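You operate a simulated robot arm through the tools that you are given. There is no shell and no other tool.

You are at the controls of a simulated robot arm. One attempt, no reset.

## Task
Set the haul dial for the job card's pitch and test-run the drive.
Fine: leave the speed dial; brake off, start once, reach full speed, stop once; brake on when it stands.

The check looks at the end state, three seconds after you hand in, the way a careful person would. Anything else that was tipped, shoved, dropped, spilled or broken makes it a failure.

## Robot
A 6-joint arm with a three-finger gripper, fixed in place. Base frame: the origin is on the floor under the middle of its stand, x ahead of it, y to its left, z up. Readings come in mm, rad, newtons and seconds.
It reaches about 1213 mm from its shoulder. Its first joint turns from -2.897 to 2.897 rad. Payload 4.89 kg.
The TCP is the grasp point between the finger pads, 30 mm short of the fingertips. In the tool frame z runs along the fingers and y along their closing line. The gripper opens to 164 mm; its body begins 125 mm behind the TCP.
Orientation is told as [roll, pitch, yaw] about the base's x, y, z axes, in that order, counted from this pose: with the fingers straight down and closing along the base's y, the tool's x points along the base's -x, its y along +y and its z along -z.

## Interface
- The arm moves only by the tool servo_tool. Its argument "moves" is a list of rows, each an object (a shift or turn left out is 0, a gripper value left out holds the last) with "dp": the shift along the tool's x, y, z in units of 400 mm (1.0 is 400 mm), a list of three; "dr": the turn, a rotation vector about the tool's x, y, z in units of 180 degrees (1.0 is 180 degrees), a list of three; "grip": the closure in counts, from 0 (fully open) to 255 (shut). In form: [{"dp": [dx, dy, dz], "dr": [rx, ry, rz], "grip": grip}, ...]. A call has 1 to 20 rows; each row is the pose to reach, as a shift and turn from the pose commanded when the call began, along the tool's axes at that moment. A call with a number of a shift or a turn outside -1 to 1 is refused whole. Each row takes 0.2 s and may step no farther than 50 mm and 0.15 rad from the row before; otherwise, or with a gripper value out of range, the whole call is refused. Where a pose cannot be reached the arm comes as near as it can. A force on the tool above 90 N (or 10 N above the force at the start of the call, whichever is more), or a blocked arm, ends the call early, and 0.2 s more pass. Each finger travels about 108 mm/s and halts on what it meets, pressing with about 36 N; the grip force reading is that of the motor and also rises with nothing between the fingers. The clock runs only during rows and for 0.2 s after the last one: add rows that repeat a pose to give the fingers time. It gives the time, the measured TCP pose, the force on the tool (base axes), the opening and the grip force at its end, in the units of the frame above (readings bear some noise), with the torque about the TCP (base axes, N m) and any sound that the robot's microphone picked up.
- Cameras (640 x 400 px; columns grow to the right, rows downward): "scene" is fixed at [58.6, -647.8, 1744.7]; the picture's right is [0.75, -0.66, 0.00], its down [-0.31, -0.35, -0.89] and it looks along [0.59, 0.67, -0.46] (base axes); focal length 314 px, centre (320, 200). "wrist" rides on the gripper at [76, -2, -152] in the tool frame; the picture's right is [0.02, 1.00, 0.00], its down [-0.88, 0.02, -0.47] and it looks along [-0.47, 0.01, 0.88] (tool axes); focal length 247 px, centre (320, 200). There is no depth. A picture from a camera that has moved, and an enlarged one, comes with that camera's place and axes in the base frame and with its lens. The place of the scene camera against the robot may be out by one fixed shift of up to 12 mm in any direction.
- snapshot(camera): a new picture of that camera. It takes no simulated time.
- lift_body(by): moves the trunk up (or, below 0, down) by that many mm; the arm rides with it, the base frame stays. It gives what a move gives, with no picture.
- close_up(camera, box): a new picture of the part [left, top, right, bottom] of that camera's present view, enlarged. It takes no simulated time.
- finish_job(): hands the job in; it is judged then, once.

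Nothing tells you positions but the pictures and the camera data. Unless the task says otherwise, let go and move clear before handing in.

The tools are called after "Request:" as a command line: name --argument value ..., lists and objects as JSON in quotes. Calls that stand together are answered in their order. servo_tool: Moves the arm, as the interface text tells. Its arguments: {"type":"object","properties":{"moves":{"type":"array"}},"required":["moves"]} The other tools are called the same way: lift_body (by) moves the trunk up or down; snapshot (camera) takes a picture; close_up (camera, box) takes an enlarged picture of a part of a camera's view; finish_job () hands the job in.

At the start:

```text
time: 0.0
tcp_pos: [600.5, 15.0, 1404.7]
tcp_rot: [0.0, 0.001, 0.003]
force: [0.3, -0.8, 0.3]
wrist_torque: [-0.04, 0.0, 0.03]
width: 164.3
grip_force: 0.1
trunk travel left (down, up): [-175.0, 215.0]
```

scene: 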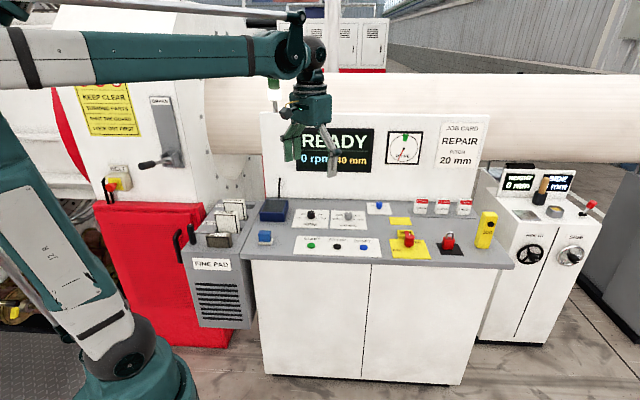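
wrist: 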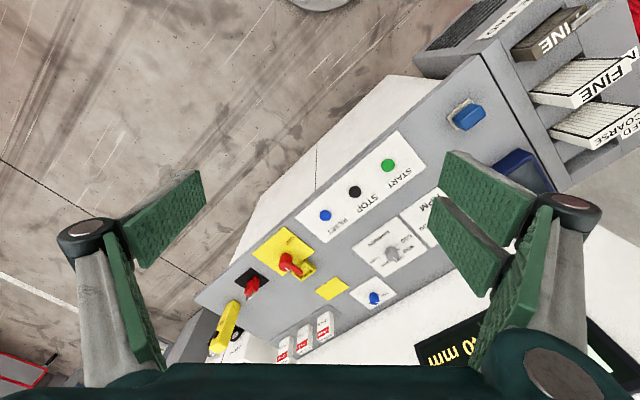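

I see a machine control desk with a READY display, a job card (REPAIR, pitch 20 mm), buttons, dials and a brake lever on the left machine. I'll take close-ups to read every label before moving.

Request:
close_up --camera "scene" --box '[240, 100, 400, 200]'

Request:
close_up --camera "scene" --box '[360, 100, 520, 200]'

Request:
close_up --camera "scene" --box '[240, 180, 400, 280]'

Request:
close_up --camera "scene" --box '[360, 180, 520, 280]'

Request:
close_up --camera "scene" --box '[70, 70, 230, 170]'

Request:
close_up --camera "scene" --box '[80, 150, 240, 250]'

Request:
close_up --camera "scene" --box '[470, 150, 630, 250]'

Request:
close_up --camera "wrist" --box '[300, 130, 500, 255]'

Request:
close_up --camera "wrist" --box '[190, 210, 420, 360]'

```text
4.00 times, centred on (320, 150) of scene
camera zoom: at [58.6, -647.8, 1744.7], right [0.75, -0.66, 0.0], down [-0.31, -0.35, -0.89], along [0.59, 0.67, -0.46], focal length 1258 px, centre (320, 400)
```

zoom: 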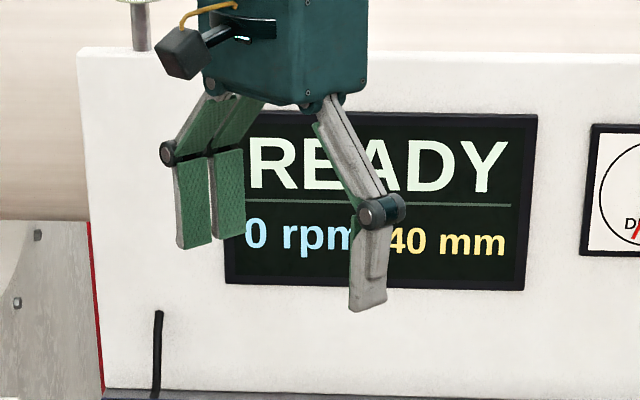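

```text
4.00 times, centred on (440, 150) of scene
camera zoom: at [58.6, -647.8, 1744.7], right [0.75, -0.66, 0.0], down [-0.31, -0.35, -0.89], along [0.59, 0.67, -0.46], focal length 1258 px, centre (-160, 400)
```

zoom: 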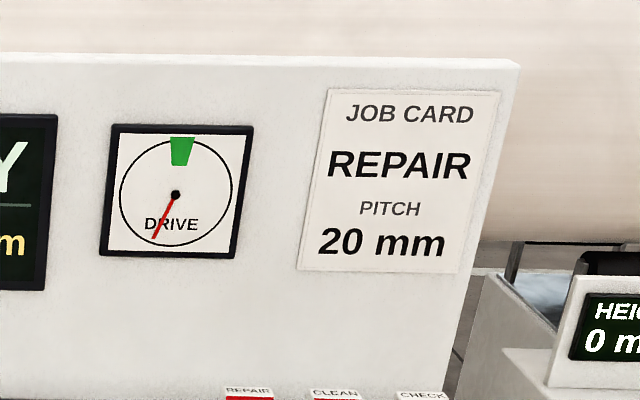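

```text
4.00 times, centred on (320, 230) of scene
camera zoom: at [58.6, -647.8, 1744.7], right [0.75, -0.66, 0.0], down [-0.31, -0.35, -0.89], along [0.59, 0.67, -0.46], focal length 1258 px, centre (320, 80)
```

zoom: 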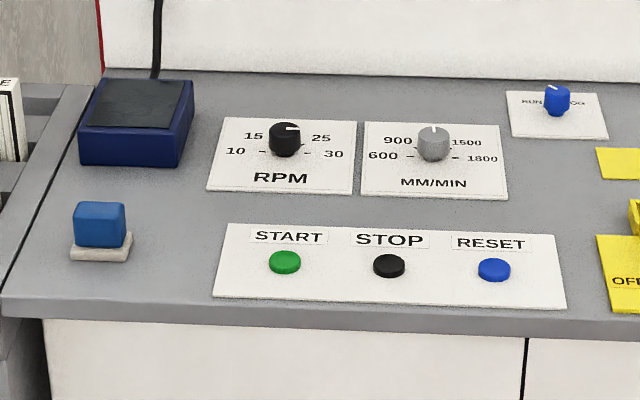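

```text
4.00 times, centred on (440, 230) of scene
camera zoom: at [58.6, -647.8, 1744.7], right [0.75, -0.66, 0.0], down [-0.31, -0.35, -0.89], along [0.59, 0.67, -0.46], focal length 1258 px, centre (-160, 80)
```

zoom: 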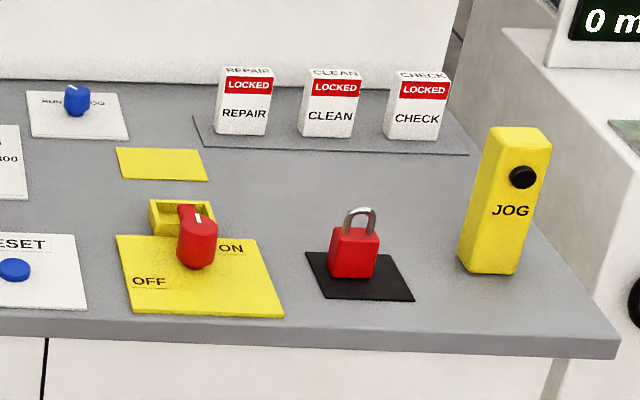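

```text
4.00 times, centred on (150, 120) of scene
camera zoom: at [58.6, -647.8, 1744.7], right [0.75, -0.66, 0.0], down [-0.31, -0.35, -0.89], along [0.59, 0.67, -0.46], focal length 1258 px, centre (1000, 520)
```

zoom: 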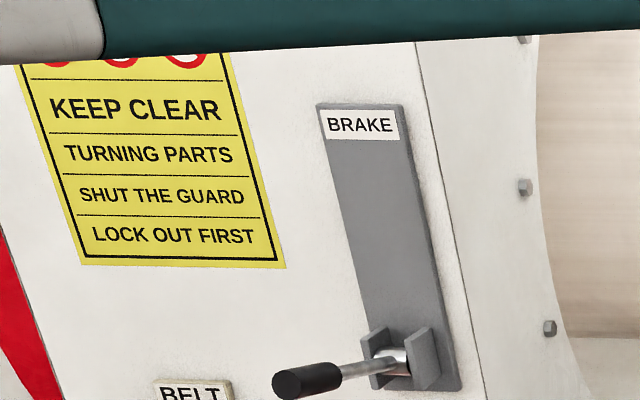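

```text
4.00 times, centred on (160, 200) of scene
camera zoom: at [58.6, -647.8, 1744.7], right [0.75, -0.66, 0.0], down [-0.31, -0.35, -0.89], along [0.59, 0.67, -0.46], focal length 1258 px, centre (960, 200)
```

zoom: 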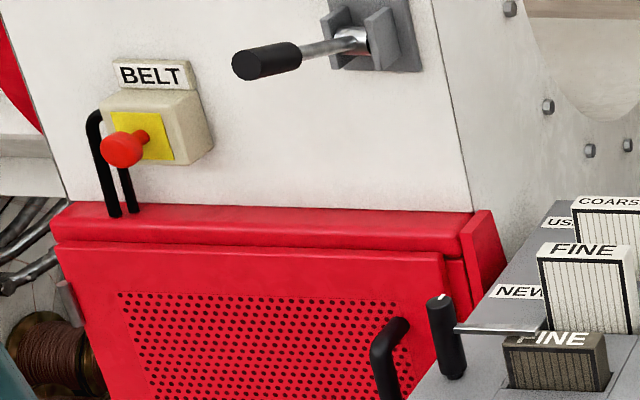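

```text
4.00 times, centred on (550, 200) of scene
camera zoom: at [58.6, -647.8, 1744.7], right [0.75, -0.66, 0.0], down [-0.31, -0.35, -0.89], along [0.59, 0.67, -0.46], focal length 1258 px, centre (-600, 200)
```

zoom: 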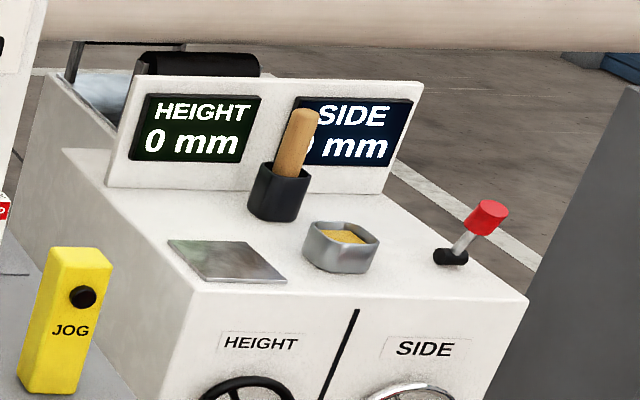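

```text
3.20 times, centred on (400, 192) of wrist
camera zoom: at [524.6, 12.5, 1556.8], right [-0.02, 1.0, 0.0], down [0.88, 0.02, 0.47], along [0.47, 0.01, -0.88], focal length 790 px, centre (64, 224)
```

zoom: 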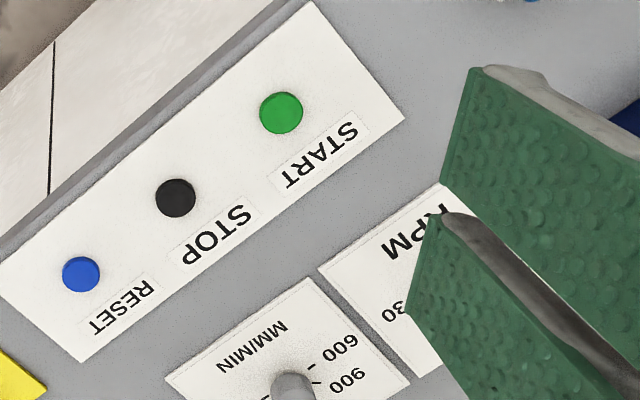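

```text
2.67 times, centred on (305, 285) of wrist
camera zoom: at [524.6, 12.5, 1556.8], right [-0.02, 1.0, 0.0], down [0.88, 0.02, 0.47], along [0.47, 0.01, -0.88], focal length 659 px, centre (360, -27)
```

zoom: 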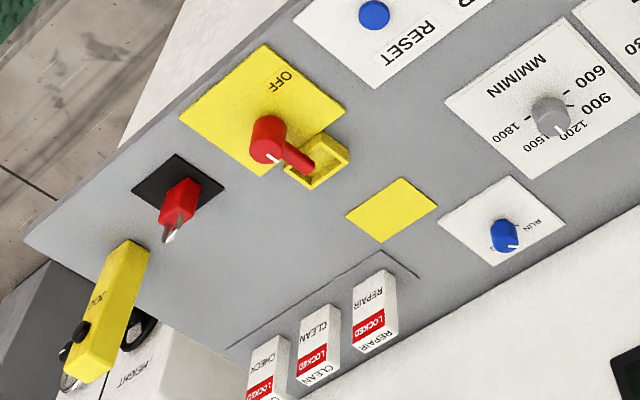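

The desk appears turned about 45° from the base. RPM points at 30, haul looks like 1200 and the pitch shows 40 mm, so a 20 mm pitch should need haul 600. I'll yaw the tool to line up with the desk and get a better view of the dials.

Request:
servo_tool --moves '[{"dp": [-0.0417, 0.01875, 0.0229], "dr": [0, 0, -0.0417]}, {"dp": [-0.0833, 0.0375, 0.0458], "dr": [0, 0, -0.0833]}, {"dp": [-0.125, 0.05625, 0.06875], "dr": [0, 0, -0.125]}, {"dp": [-0.1667, 0.075, 0.0917], "dr": [0, 0, -0.1667]}, {"dp": [-0.2083, 0.09375, 0.1146], "dr": [0, 0, -0.2083]}, {"dp": [-0.25, 0.1125, 0.1375], "dr": [0, 0, -0.25]}, {"dp": [-0.25, 0.1125, 0.1375], "dr": [0, 0, -0.25]}]'

Request:
snapshot --camera "wrist"

Request:
snapshot --camera "scene"

```text
time: 1.6
tcp_pos: [702.2, 60.3, 1350.6]
tcp_rot: [0.0, 0.001, 0.786]
force: [1.1, 0.7, -0.2]
wrist_torque: [-0.02, 0.07, -0.02]
width: 164.0
grip_force: 0.1
trunk travel left (down, up): [-175.0, 215.0]
```

```text
taken
camera wrist: at [649.4, 4.5, 1501.7], right [-0.72, 0.69, 0.0], down [0.61, 0.64, 0.47], along [0.33, 0.34, -0.88], focal length 247 px, centre (320, 200)
```

wrist: 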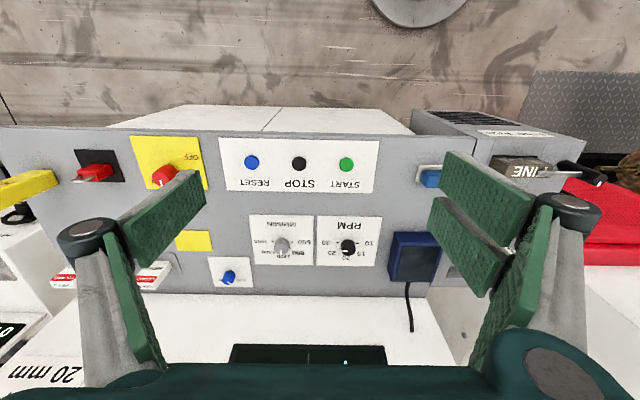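

```text
taken
```

scene: 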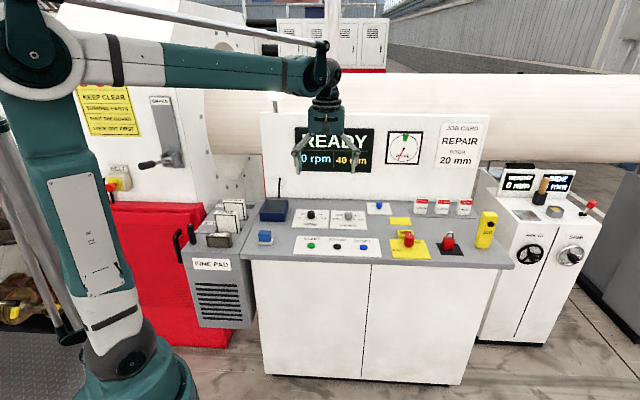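

The tool is now square with the desk, whose text appears upside down in the wrist view. I'll zoom in on the dials, the buttons and the RUN/JOG switch.

Request:
close_up --camera "wrist" --box '[240, 210, 390, 304]'

Request:
close_up --camera "wrist" --box '[210, 130, 390, 242]'

Request:
close_up --camera "wrist" --box '[120, 210, 280, 310]'

Request:
close_up --camera "scene" --box '[280, 195, 400, 270]'

Request:
close_up --camera "scene" --box '[130, 80, 220, 136]'

Request:
close_up --camera "scene" --box '[120, 135, 200, 185]'

```text
4.26 times, centred on (315, 257) of wrist
camera zoom: at [649.4, 4.5, 1501.7], right [-0.72, 0.69, 0.0], down [0.61, 0.64, 0.47], along [0.33, 0.34, -0.88], focal length 1051 px, centre (341, -43)
```

zoom: 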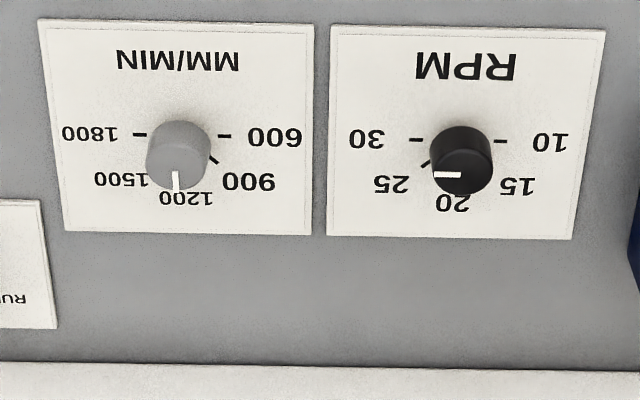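

```text
3.56 times, centred on (300, 186) of wrist
camera zoom: at [649.4, 4.5, 1501.7], right [-0.72, 0.69, 0.0], down [0.61, 0.64, 0.47], along [0.33, 0.34, -0.88], focal length 878 px, centre (391, 250)
```

zoom: 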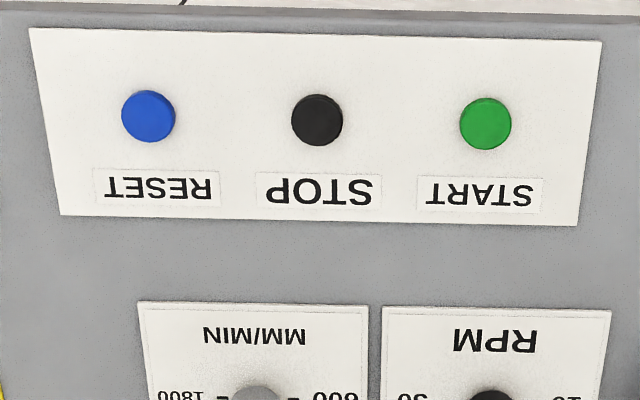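

```text
4.00 times, centred on (200, 260) of wrist
camera zoom: at [649.4, 4.5, 1501.7], right [-0.72, 0.69, 0.0], down [0.61, 0.64, 0.47], along [0.33, 0.34, -0.88], focal length 988 px, centre (800, -40)
```

zoom: 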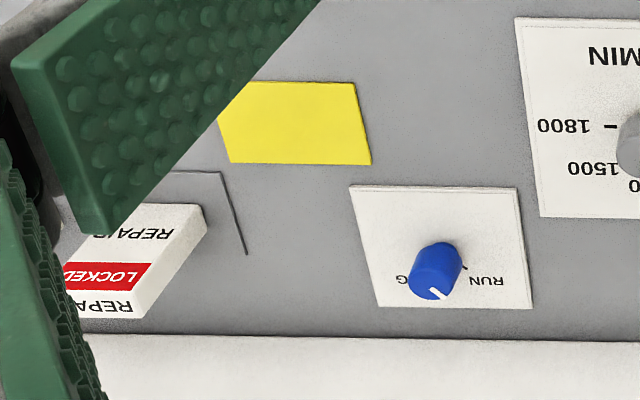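

```text
5.33 times, centred on (340, 232) of scene
camera zoom: at [58.6, -647.8, 1744.7], right [0.75, -0.66, 0.0], down [-0.31, -0.35, -0.89], along [0.59, 0.67, -0.46], focal length 1677 px, centre (213, 27)
```

zoom: 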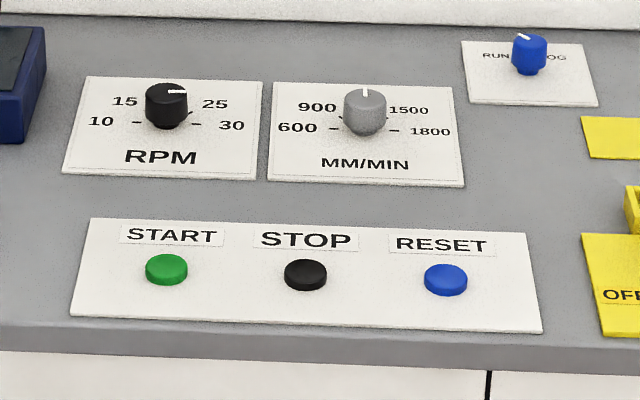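

```text
7.11 times, centred on (175, 108) of scene
camera zoom: at [58.6, -647.8, 1744.7], right [0.75, -0.66, 0.0], down [-0.31, -0.35, -0.89], along [0.59, 0.67, -0.46], focal length 2236 px, centre (1351, 854)
```

zoom: 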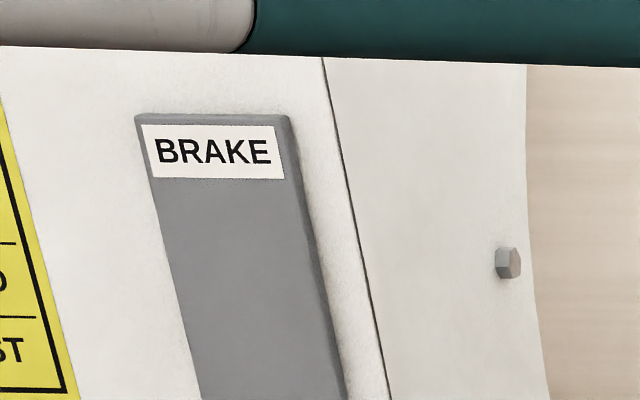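

```text
8.00 times, centred on (160, 160) of scene
camera zoom: at [58.6, -647.8, 1744.7], right [0.75, -0.66, 0.0], down [-0.31, -0.35, -0.89], along [0.59, 0.67, -0.46], focal length 2515 px, centre (1600, 520)
```

zoom: 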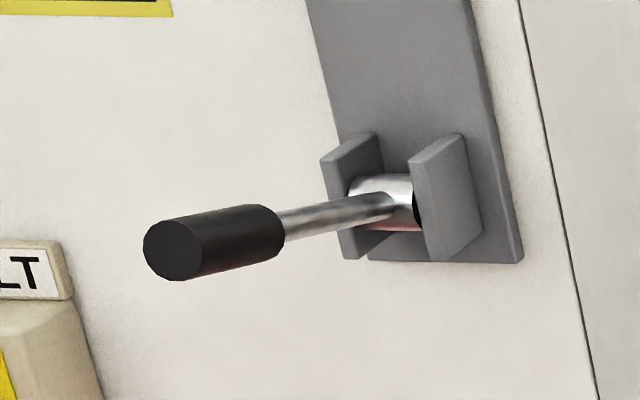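

RPM points at 30 and haul at 1200 (pitch 40 mm), and the blue mode switch is on RUN. So haul must go to 600, a quarter turn counter-clockwise from above. I'll move over the haul knob, which I estimate near (1010, 237, ~975), and refine its position.

Request:
servo_tool --moves '[{"dp": [-0.0845, -0.0227, 0.0375], "dr": [0, 0, 0.025]}, {"dp": [-0.169, -0.0454, 0.075], "dr": [0, 0, 0.05]}, {"dp": [-0.2534, -0.068, 0.1125], "dr": [0, 0, 0.075]}, {"dp": [-0.3379, -0.0907, 0.15], "dr": [0, 0, 0.1]}, {"dp": [-0.4224, -0.1134, 0.1875], "dr": [0, 0, 0.125]}, {"dp": [-0.5069, -0.1361, 0.225], "dr": [0, 0, 0.15]}, {"dp": [-0.5914, -0.1588, 0.2625], "dr": [0, 0, 0.175]}, {"dp": [-0.6758, -0.1814, 0.3], "dr": [0, 0, 0.2]}, {"dp": [-0.7603, -0.2041, 0.3375], "dr": [0, 0, 0.225]}, {"dp": [-0.8448, -0.2268, 0.375], "dr": [0, 0, 0.25]}, {"dp": [-0.8448, -0.2268, 0.375], "dr": [0, 0, 0.25]}]'

Request:
snapshot --camera "wrist"

Request:
snapshot --camera "scene"

```text
time: 4.0
tcp_pos: [1006.3, 234.6, 1198.7]
tcp_rot: [0.0, -0.001, 0.0]
force: [1.2, -0.7, -1.0]
wrist_torque: [0.01, 0.19, -0.02]
width: 163.9
grip_force: 0.1
trunk travel left (down, up): [-175.0, 215.0]
```

```text
taken
camera wrist: at [929.5, 233.3, 1350.6], right [-0.02, 1.0, 0.0], down [0.88, 0.02, 0.47], along [0.47, 0.01, -0.88], focal length 247 px, centre (320, 200)
```

wrist: 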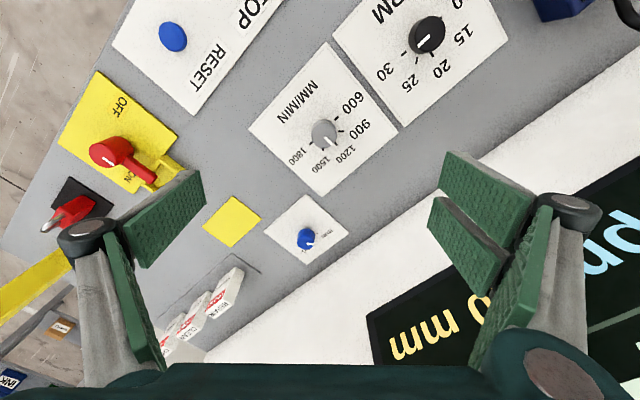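

```text
taken
```

scene: 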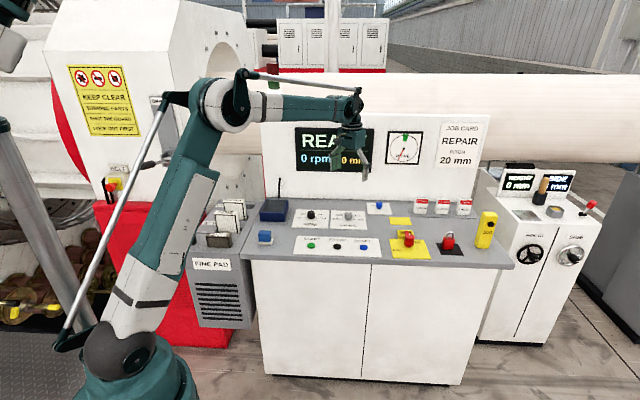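

The knob sits almost under the tool axis in the wrist view. I'll enlarge it to measure its centre.

Request:
close_up --camera "wrist" --box '[270, 90, 390, 165]'

```text
5.33 times, centred on (330, 128) of wrist
camera zoom: at [929.5, 233.3, 1350.6], right [-0.02, 1.0, 0.0], down [0.88, 0.02, 0.47], along [0.47, 0.01, -0.88], focal length 1317 px, centre (267, 587)
```

zoom: 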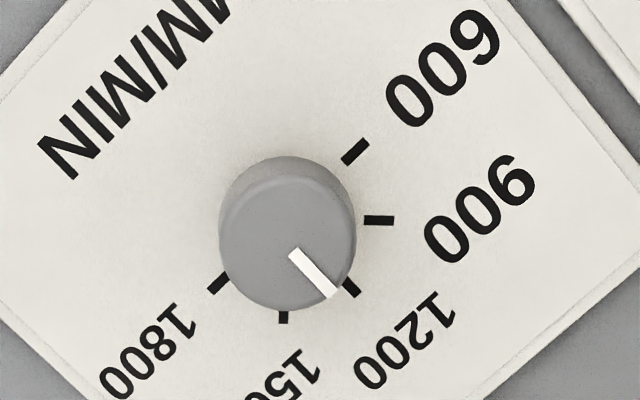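

The two views agree on the knob: top centre ≈ (1017, 241, 982), diameter ~38 mm, plate at z≈955. I'll centre over it, lower to z≈1060 with the fingers partly closed, and check.

Request:
servo_tool --moves '[{"dp": [-0.0278, 0.0155, 0.06], "grip": 150}, {"dp": [-0.0278, 0.0155, 0.14], "grip": 150}, {"dp": [-0.0278, 0.0155, 0.22], "grip": 150}, {"dp": [-0.0278, 0.0155, 0.3], "grip": 150}, {"dp": [-0.0278, 0.0155, 0.3468], "grip": 150}, {"dp": [-0.0278, 0.0155, 0.3468], "grip": 150}]'

Request:
snapshot --camera "wrist"

Request:
close_up --camera "scene" --box '[280, 130, 440, 230]'

```text
time: 5.4
tcp_pos: [1015.4, 241.4, 1062.4]
tcp_rot: [0.001, 0.0, 0.0]
force: [0.2, 0.3, -0.2]
wrist_torque: [0.0, 0.07, -0.02]
width: 67.3
grip_force: 0.0
trunk travel left (down, up): [-175.0, 215.0]
```

```text
taken
camera wrist: at [938.6, 239.1, 1213.0], right [-0.02, 1.0, 0.0], down [0.88, 0.02, 0.47], along [0.47, 0.01, -0.88], focal length 247 px, centre (320, 200)
```

wrist: 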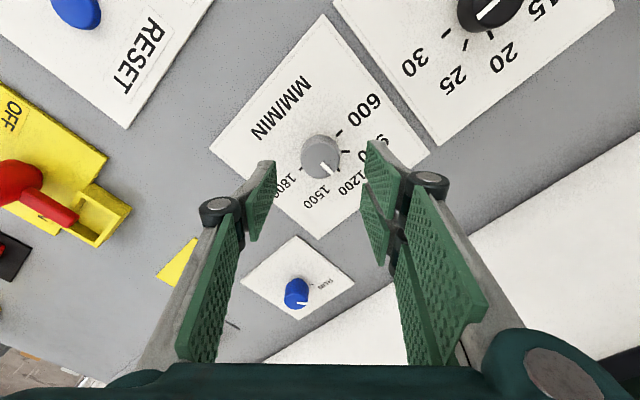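

```text
4.00 times, centred on (360, 180) of scene
camera zoom: at [58.6, -647.8, 1744.7], right [0.75, -0.66, 0.0], down [-0.31, -0.35, -0.89], along [0.59, 0.67, -0.46], focal length 1258 px, centre (160, 280)
```

zoom: 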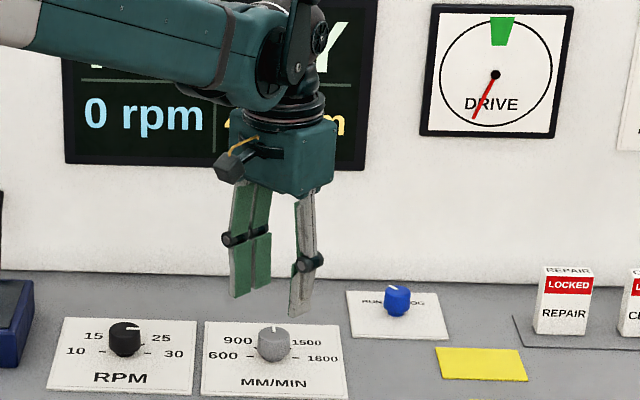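

The fingers straddle the knob's axis. I'll measure the knob once more from this height before lowering.

Request:
close_up --camera "wrist" --box '[260, 115, 380, 190]'

```text
5.33 times, centred on (320, 152) of wrist
camera zoom: at [938.6, 239.1, 1213.0], right [-0.02, 1.0, 0.0], down [0.88, 0.02, 0.47], along [0.47, 0.01, -0.88], focal length 1317 px, centre (320, 453)
```

zoom: 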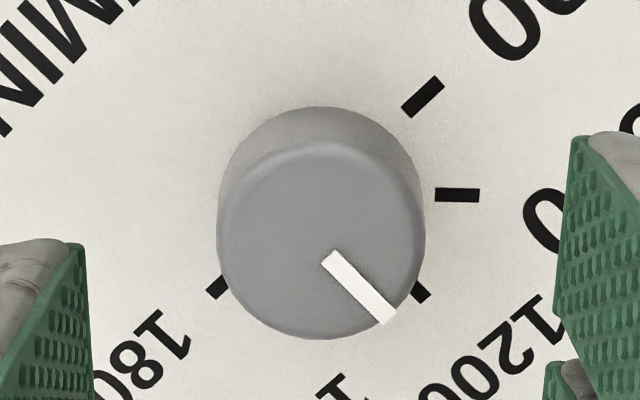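

The knob is ~2.5 mm ahead of the tool axis and otherwise centred. I'll lower around it with the fingers still open at ~67 mm.

Request:
servo_tool --moves '[{"dp": [-0.00625, 0, 0.05]}, {"dp": [-0.00625, 0, 0.1]}, {"dp": [-0.00625, 0, 0.14]}, {"dp": [-0.00625, 0, 0.165]}, {"dp": [-0.00625, 0, 0.165]}]'

Request:
snapshot --camera "wrist"

Request:
close_up --camera "scene" --box '[290, 170, 410, 245]'

```text
time: 6.6
tcp_pos: [1017.1, 242.0, 994.4]
tcp_rot: [0.0, 0.001, 0.0]
force: [0.3, -0.1, -0.6]
wrist_torque: [-0.01, 0.03, 0.0]
width: 67.6
grip_force: 0.1
trunk travel left (down, up): [-175.0, 215.0]
```

```text
taken
camera wrist: at [941.1, 238.8, 1147.2], right [-0.02, 1.0, 0.0], down [0.88, 0.02, 0.47], along [0.47, 0.01, -0.88], focal length 247 px, centre (320, 200)
```

wrist: 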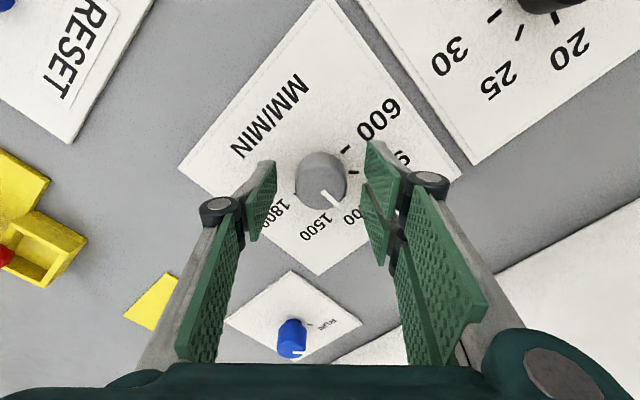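

```text
5.33 times, centred on (350, 208) of scene
camera zoom: at [58.6, -647.8, 1744.7], right [0.75, -0.66, 0.0], down [-0.31, -0.35, -0.89], along [0.59, 0.67, -0.46], focal length 1677 px, centre (160, 160)
```

zoom: 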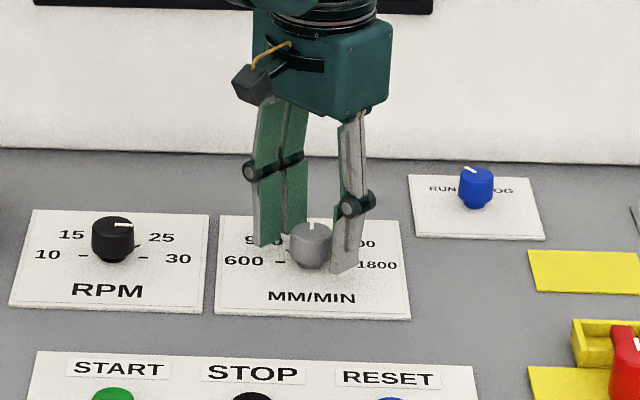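

The fingers straddle the knob cleanly with clearance above the plate. I'll close on it and check the grip before turning.

Request:
servo_tool --moves '[{"grip": 190}, {"grip": 220}, {"grip": 220}]'

Request:
snapshot --camera "wrist"

```text
time: 7.4
tcp_pos: [1017.9, 240.6, 994.7]
tcp_rot: [0.0, 0.0, 0.001]
force: [0.7, 2.8, -1.6]
wrist_torque: [0.11, -0.19, 0.0]
width: 38.7
grip_force: 45.4
trunk travel left (down, up): [-175.0, 215.0]
```

```text
taken
camera wrist: at [941.1, 239.1, 1147.2], right [-0.02, 1.0, 0.0], down [0.88, 0.02, 0.47], along [0.47, 0.01, -0.88], focal length 247 px, centre (320, 200)
```

wrist: 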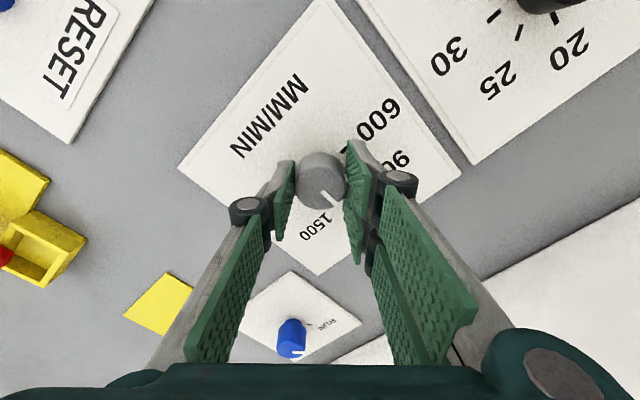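

It's gripped at 38.7 mm with almost no side load. I'll turn half way first (45° counter-clockwise) and check that the knob follows.

Request:
servo_tool --moves '[{"dr": [0, 0, -0.0417]}, {"dr": [0, 0, -0.0833]}, {"dr": [0, 0, -0.125]}, {"dr": [0, 0, -0.1667]}, {"dr": [0, 0, -0.2083]}, {"dr": [0, 0, -0.25]}, {"dr": [0, 0, -0.25]}]'

Request:
snapshot --camera "wrist"

Request:
close_up --camera "scene" --box '[280, 120, 440, 220]'

```text
time: 9.0
tcp_pos: [1018.2, 239.6, 996.1]
tcp_rot: [0.0, 0.001, 0.788]
force: [10.8, 3.0, 9.2]
wrist_torque: [0.16, -0.32, 0.02]
width: 38.8
grip_force: 45.0
trunk travel left (down, up): [-175.0, 215.0]
```

```text
taken
camera wrist: at [964.9, 185.3, 1147.2], right [-0.72, 0.69, 0.0], down [0.61, 0.64, 0.47], along [0.33, 0.34, -0.88], focal length 247 px, centre (320, 200)
```

wrist: 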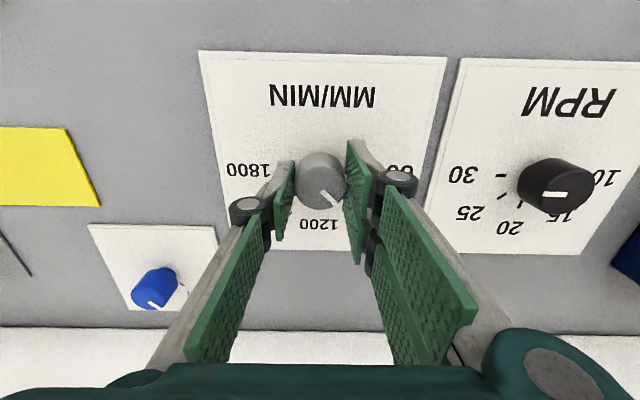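

```text
4.00 times, centred on (360, 170) of scene
camera zoom: at [58.6, -647.8, 1744.7], right [0.75, -0.66, 0.0], down [-0.31, -0.35, -0.89], along [0.59, 0.67, -0.46], focal length 1258 px, centre (160, 320)
```

zoom: 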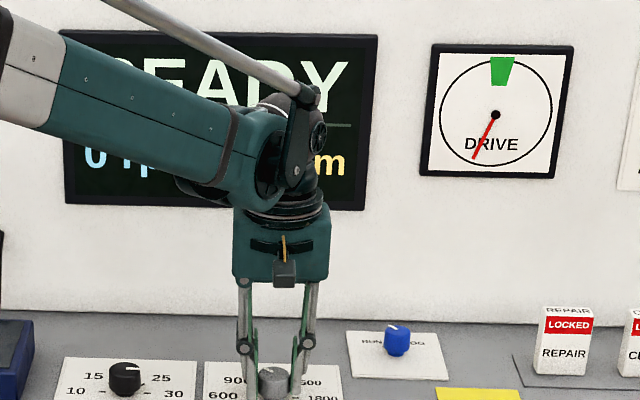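

The knob follows the gripper and now points at 900. I'll continue the other 45° to 600.

Request:
servo_tool --moves '[{"dr": [0, 0, -0.0417]}, {"dr": [0, 0, -0.0833]}, {"dr": [0, 0, -0.125]}, {"dr": [0, 0, -0.1667]}, {"dr": [0, 0, -0.2083]}, {"dr": [0, 0, -0.25]}, {"dr": [0, 0, -0.25]}]'

Request:
snapshot --camera "wrist"

Request:
close_up --camera "scene" --box '[280, 120, 440, 220]'

Request:
close_up --camera "wrist" --box '[260, 115, 380, 240]'

```text
time: 10.6
tcp_pos: [1017.9, 241.0, 995.1]
tcp_rot: [0.0, -0.001, 1.571]
force: [27.6, 5.1, 19.2]
wrist_torque: [0.2, -0.78, 0.0]
width: 38.8
grip_force: 45.1
trunk travel left (down, up): [-175.0, 215.0]
```

```text
taken
camera wrist: at [1019.8, 164.2, 1147.2], right [-1.0, -0.02, 0.0], down [-0.02, 0.88, 0.47], along [-0.01, 0.47, -0.88], focal length 247 px, centre (320, 200)
```

wrist: 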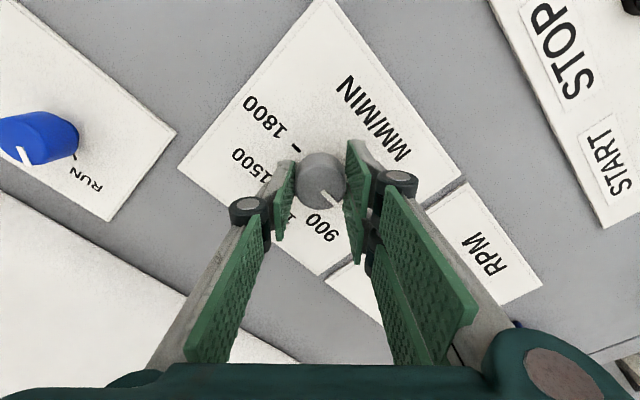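

```text
4.00 times, centred on (360, 170) of scene
camera zoom: at [58.6, -647.8, 1744.7], right [0.75, -0.66, 0.0], down [-0.31, -0.35, -0.89], along [0.59, 0.67, -0.46], focal length 1258 px, centre (160, 320)
```

zoom: 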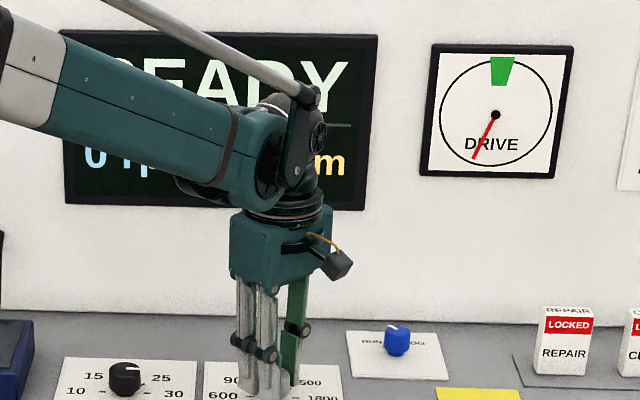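

```text
3.20 times, centred on (320, 178) of wrist
camera zoom: at [1019.8, 164.2, 1147.2], right [-1.0, -0.02, 0.0], down [-0.02, 0.88, 0.47], along [-0.01, 0.47, -0.88], focal length 790 px, centre (320, 272)
```

zoom: 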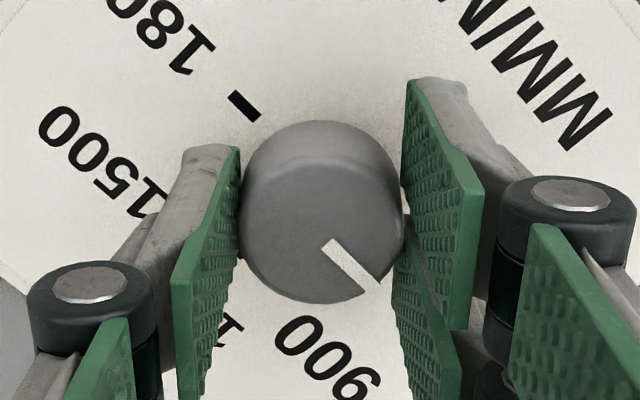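

The knob now points opposite the 1800 tick, i.e. at 600. I'll open, lift straight up and read the display and the mark.

Request:
servo_tool --moves '[{"grip": 150}, {"grip": 150}, {"grip": 150}, {"dp": [0, 0, -0.08], "grip": 150}, {"dp": [0, 0, -0.18], "grip": 150}, {"dp": [0, 0, -0.28], "grip": 150}, {"dp": [0, 0, -0.38], "grip": 150}, {"dp": [0, 0, -0.48], "grip": 150}, {"dp": [0, 0, -0.48], "grip": 150}]'

Request:
snapshot --camera "wrist"

Request:
close_up --camera "wrist" --box '[260, 90, 380, 165]'

Request:
close_up --camera "scene" --box '[280, 120, 440, 220]'

```text
time: 12.6
tcp_pos: [1017.9, 240.2, 1187.1]
tcp_rot: [0.0, 0.0, 1.57]
force: [0.3, -0.5, 1.5]
wrist_torque: [0.02, -0.08, 0.01]
width: 67.6
grip_force: 0.1
trunk travel left (down, up): [-175.0, 215.0]
```

```text
taken
camera wrist: at [1019.0, 164.2, 1338.9], right [-1.0, -0.02, 0.0], down [-0.02, 0.88, 0.47], along [-0.01, 0.47, -0.88], focal length 247 px, centre (320, 200)
```

wrist: 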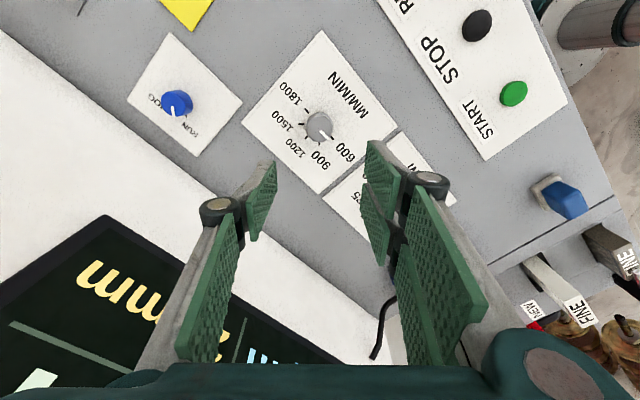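

```text
5.33 times, centred on (320, 128) of wrist
camera zoom: at [1019.0, 164.2, 1338.9], right [-1.0, -0.02, 0.0], down [-0.02, 0.88, 0.47], along [-0.01, 0.47, -0.88], focal length 1317 px, centre (320, 587)
```

zoom: 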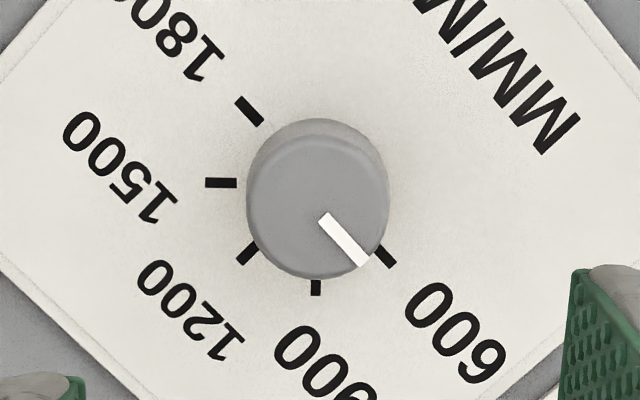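

```text
4.00 times, centred on (360, 170) of scene
camera zoom: at [58.6, -647.8, 1744.7], right [0.75, -0.66, 0.0], down [-0.31, -0.35, -0.89], along [0.59, 0.67, -0.46], focal length 1258 px, centre (160, 320)
```

zoom: 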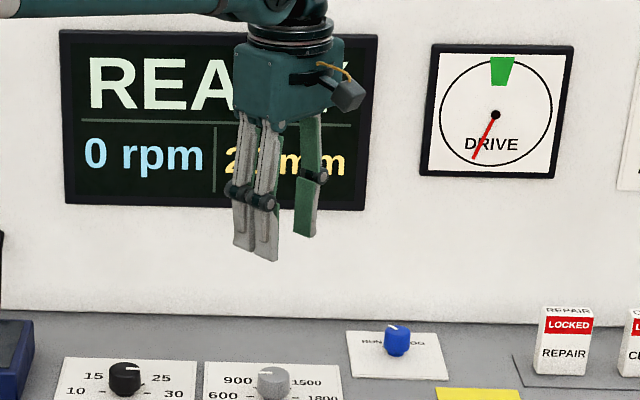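

The mark points squarely at 600 and RPM is unchanged. Next I'll back away from the desk and turn the wrist camera toward the brake lever on the left to study it.

Request:
servo_tool --moves '[{"dp": [0.005, 0.095, -0.04]}, {"dp": [0.01, 0.2, -0.08]}, {"dp": [0.015, 0.3, -0.12]}, {"dp": [0.02, 0.4, -0.16]}, {"dp": [0.025, 0.5, -0.2]}, {"dp": [0.03, 0.6, -0.24]}, {"dp": [0.035, 0.7, -0.28]}, {"dp": [0.04, 0.8, -0.32]}, {"dp": [0.045, 0.9, -0.36]}, {"dp": [0.05, 1.0, -0.4]}, {"dp": [0.05, 1.0, -0.4]}]'

Request:
close_up --camera "scene" --box '[280, 100, 440, 200]'

Request:
snapshot --camera "scene"

```text
time: 15.0
tcp_pos: [615.9, 220.4, 1347.7]
tcp_rot: [0.0, 0.0, 1.572]
force: [-1.1, -0.2, 0.8]
wrist_torque: [0.09, -0.21, 0.0]
width: 67.4
grip_force: 0.0
trunk travel left (down, up): [-175.0, 215.0]
```

```text
4.00 times, centred on (360, 150) of scene
camera zoom: at [58.6, -647.8, 1744.7], right [0.75, -0.66, 0.0], down [-0.31, -0.35, -0.89], along [0.59, 0.67, -0.46], focal length 1258 px, centre (160, 400)
```

zoom: 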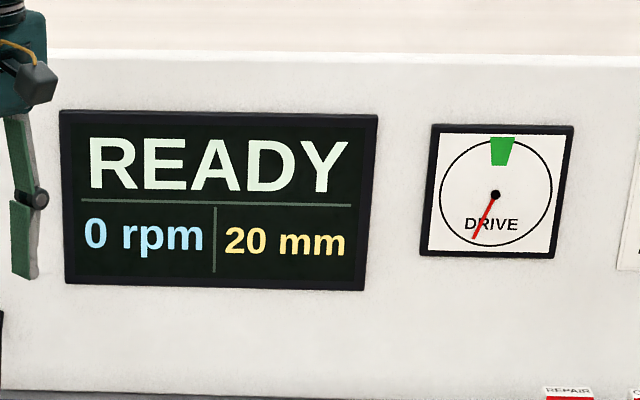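

```text
taken
```

scene: 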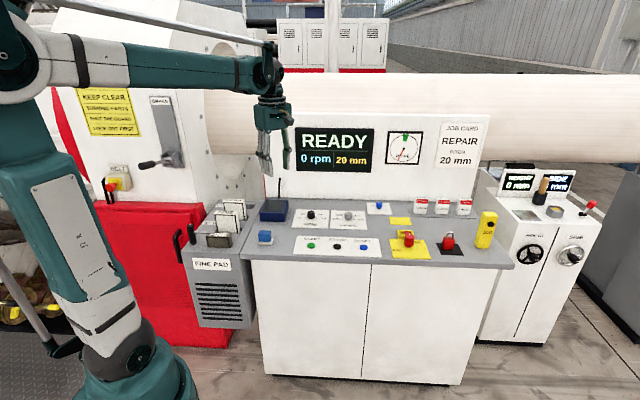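

The display now reads 20 mm, so the haul dial is right. I'll tilt the gripper up by about 40° to look toward the brake.

Request:
servo_tool --moves '[{"dr": [0, -0.0444, 0]}, {"dr": [0, -0.0889, 0]}, {"dr": [0, -0.1333, 0]}, {"dr": [0, -0.1778, 0]}, {"dr": [0, -0.2222, 0]}, {"dr": [0, -0.2222, 0]}]'

Request:
snapshot --camera "wrist"

Request:
snapshot --camera "scene"

```text
time: 16.4
tcp_pos: [617.9, 219.6, 1347.1]
tcp_rot: [0.0, -0.7, 1.571]
force: [-0.5, -0.1, 0.6]
wrist_torque: [0.02, 0.04, 0.0]
width: 67.4
grip_force: 0.0
trunk travel left (down, up): [-175.0, 215.0]
```

```text
taken
camera wrist: at [619.4, 63.5, 1414.1], right [-1.0, -0.02, -0.01], down [-0.02, 0.37, 0.93], along [-0.01, 0.93, -0.37], focal length 247 px, centre (320, 200)
```

wrist: 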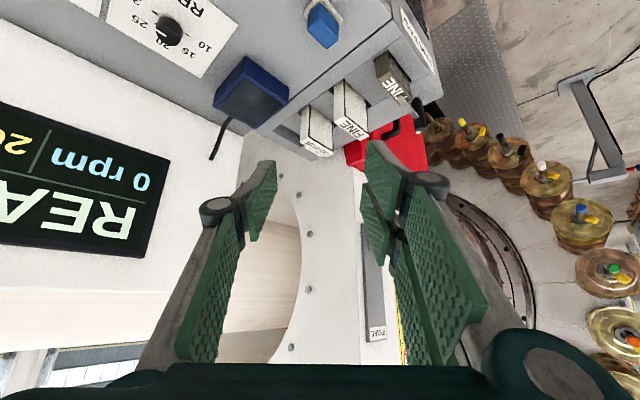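

```text
taken
```

scene: 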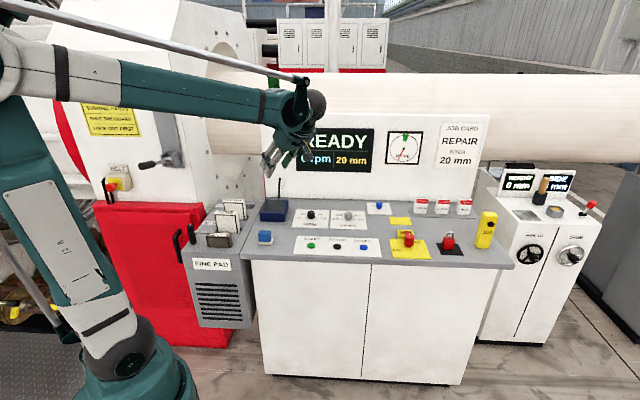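

The brake plate stands at about (457, 800), z 1205–1510, facing the robot diagonally, with the lever pivot near z≈1256 and handle tip near (298, 665, 1303). I'll shift to face it squarely at a safe distance and look closer.

Request:
servo_tool --moves '[{"dp": [-0.049, 0.082, 0.0271], "dr": [0.0161, 0, 0.0191]}, {"dp": [-0.0981, 0.164, 0.0543], "dr": [0.0322, 0, 0.0383]}, {"dp": [-0.1471, 0.246, 0.0814], "dr": [0.0482, 0, 0.0574]}, {"dp": [-0.1962, 0.328, 0.1086], "dr": [0.0643, 0, 0.0766]}, {"dp": [-0.2452, 0.41, 0.1357], "dr": [0.0804, 0, 0.0957]}, {"dp": [-0.2942, 0.492, 0.1628], "dr": [0.0965, 0, 0.1149]}, {"dp": [-0.3433, 0.574, 0.19], "dr": [0.1126, 0, 0.134]}, {"dp": [-0.3923, 0.656, 0.2171], "dr": [0.1286, 0, 0.1532]}, {"dp": [-0.4414, 0.738, 0.2443], "dr": [0.1447, 0, 0.1723]}, {"dp": [-0.4904, 0.82, 0.2714], "dr": [0.1608, 0, 0.1915]}, {"dp": [-0.4904, 0.82, 0.2714], "dr": [0.1608, 0, 0.1915]}]'

Request:
snapshot --camera "wrist"

Request:
snapshot --camera "scene"

```text
time: 18.8
tcp_pos: [288.3, 440.2, 1390.5]
tcp_rot: [-0.001, -0.698, 0.788]
force: [0.1, 0.1, -0.7]
wrist_torque: [-0.06, -0.01, -0.03]
width: 67.5
grip_force: 0.1
trunk travel left (down, up): [-175.0, 215.0]
```

```text
taken
camera wrist: at [179.1, 328.8, 1457.4], right [-0.72, 0.69, -0.01], down [0.25, 0.28, 0.93], along [0.65, 0.66, -0.37], focal length 247 px, centre (320, 200)
```

wrist: 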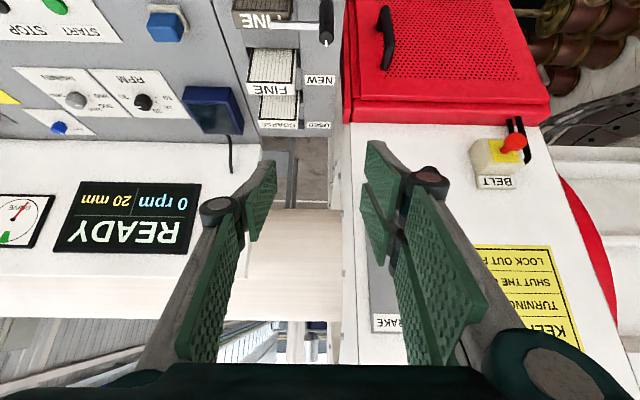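

```text
taken
```

scene: 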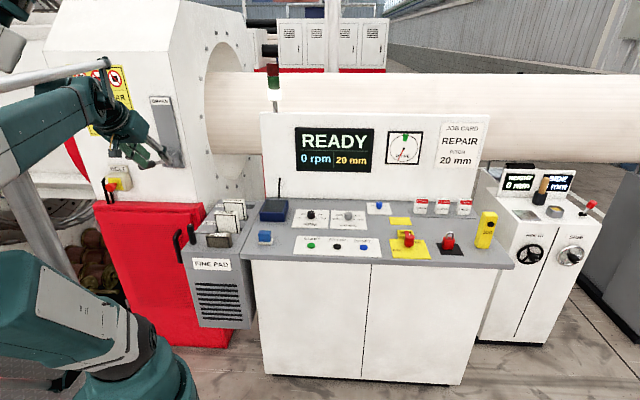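

The lever is hidden behind the right finger. I'll open the fingers and yaw about 16° to bring it to the middle of the view.

Request:
servo_tool --moves '[{"dr": [-0.0191, 0, -0.0227], "grip": 0}, {"dr": [-0.0381, 0, -0.0454], "grip": 0}, {"dr": [-0.0572, 0, -0.0681], "grip": 0}, {"dr": [-0.0572, 0, -0.0681], "grip": 0}]'

Request:
snapshot --camera "wrist"

Request:
close_up --camera "scene" --box '[80, 80, 220, 168]'

```text
time: 19.8
tcp_pos: [289.5, 440.6, 1390.0]
tcp_rot: [0.001, -0.698, 1.067]
force: [-0.2, -0.1, 0.0]
wrist_torque: [-0.01, -0.02, 0.03]
width: 164.1
grip_force: 0.1
trunk travel left (down, up): [-175.0, 215.0]
```

```text
taken
camera wrist: at [214.8, 302.4, 1457.3], right [-0.88, 0.47, -0.01], down [0.16, 0.33, 0.93], along [0.44, 0.82, -0.37], focal length 247 px, centre (320, 200)
```

wrist: 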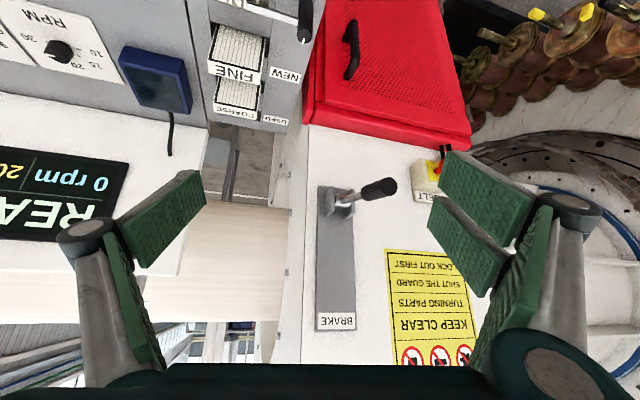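

```text
4.55 times, centred on (150, 124) of scene
camera zoom: at [58.6, -647.8, 1744.7], right [0.75, -0.66, 0.0], down [-0.31, -0.35, -0.89], along [0.59, 0.67, -0.46], focal length 1429 px, centre (1093, 546)
```

zoom: 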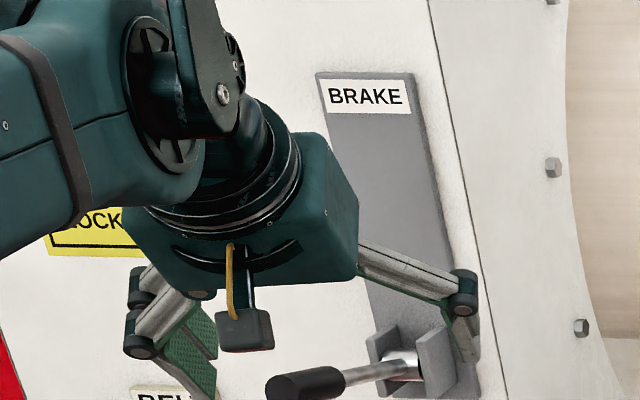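

Request:
close_up --camera "wrist" --box '[290, 160, 430, 247]'

Request:
close_up --camera "wrist" --box '[290, 245, 430, 333]'

```text
4.57 times, centred on (360, 204) of wrist
camera zoom: at [214.8, 302.4, 1457.3], right [-0.88, 0.47, -0.01], down [0.16, 0.33, 0.93], along [0.44, 0.82, -0.37], focal length 1129 px, centre (137, 184)
```

zoom: 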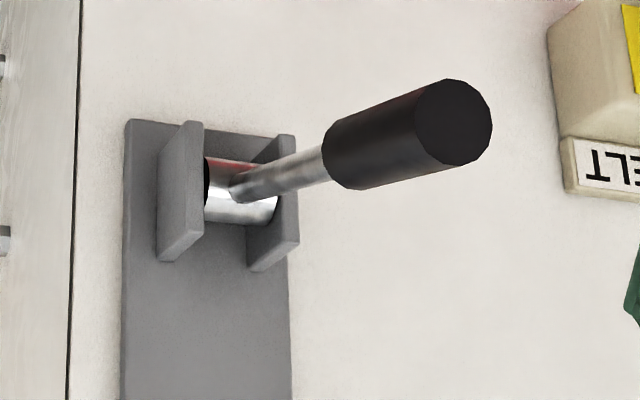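

```text
4.55 times, centred on (360, 289) of wrist
camera zoom: at [214.8, 302.4, 1457.3], right [-0.88, 0.47, -0.01], down [0.16, 0.33, 0.93], along [0.44, 0.82, -0.37], focal length 1123 px, centre (138, -204)
```

zoom: 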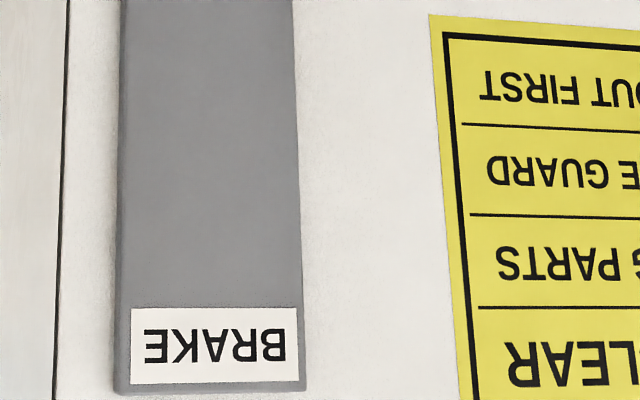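

The lever sits about 15° above horizontal with the plate extending upward, so raising it should release the brake. I'll grip the black handle with the fingers closing sideways (along the pivot axis), so first I move to a pre-grasp point in front of it.

Request:
servo_tool --moves '[{"dp": [-0.0523, 0.0584, 0.0549], "dr": [0.0114, 0, 0.0136], "grip": 105}, {"dp": [-0.1045, 0.1168, 0.1099], "dr": [0.0229, 0, 0.0272], "grip": 105}, {"dp": [-0.1568, 0.1752, 0.1648], "dr": [0.0343, 0, 0.0409], "grip": 105}, {"dp": [-0.209, 0.2336, 0.2198], "dr": [0.0458, 0, 0.0545], "grip": 105}, {"dp": [-0.2613, 0.292, 0.2747], "dr": [0.0572, 0, 0.0681], "grip": 105}, {"dp": [-0.2613, 0.292, 0.2747], "dr": [0.0572, 0, 0.0681], "grip": 105}]'

Request:
snapshot --camera "wrist"

Request:
snapshot --camera "scene"

```text
time: 21.2
tcp_pos: [272.4, 626.3, 1367.6]
tcp_rot: [-0.001, -0.697, 0.767]
force: [0.3, 3.1, -2.0]
wrist_torque: [-0.27, -0.14, -0.25]
width: 96.3
grip_force: 0.1
trunk travel left (down, up): [-175.0, 215.0]
```

```text
taken
camera wrist: at [160.5, 517.0, 1434.9], right [-0.71, 0.71, -0.02], down [0.25, 0.27, 0.93], along [0.66, 0.65, -0.37], focal length 247 px, centre (320, 200)
```

wrist: 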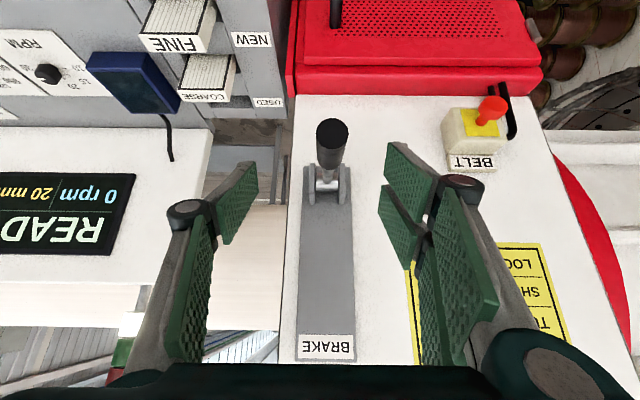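

```text
taken
```

scene: 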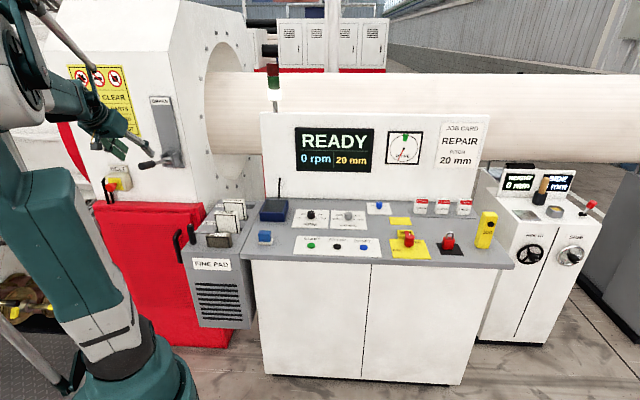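

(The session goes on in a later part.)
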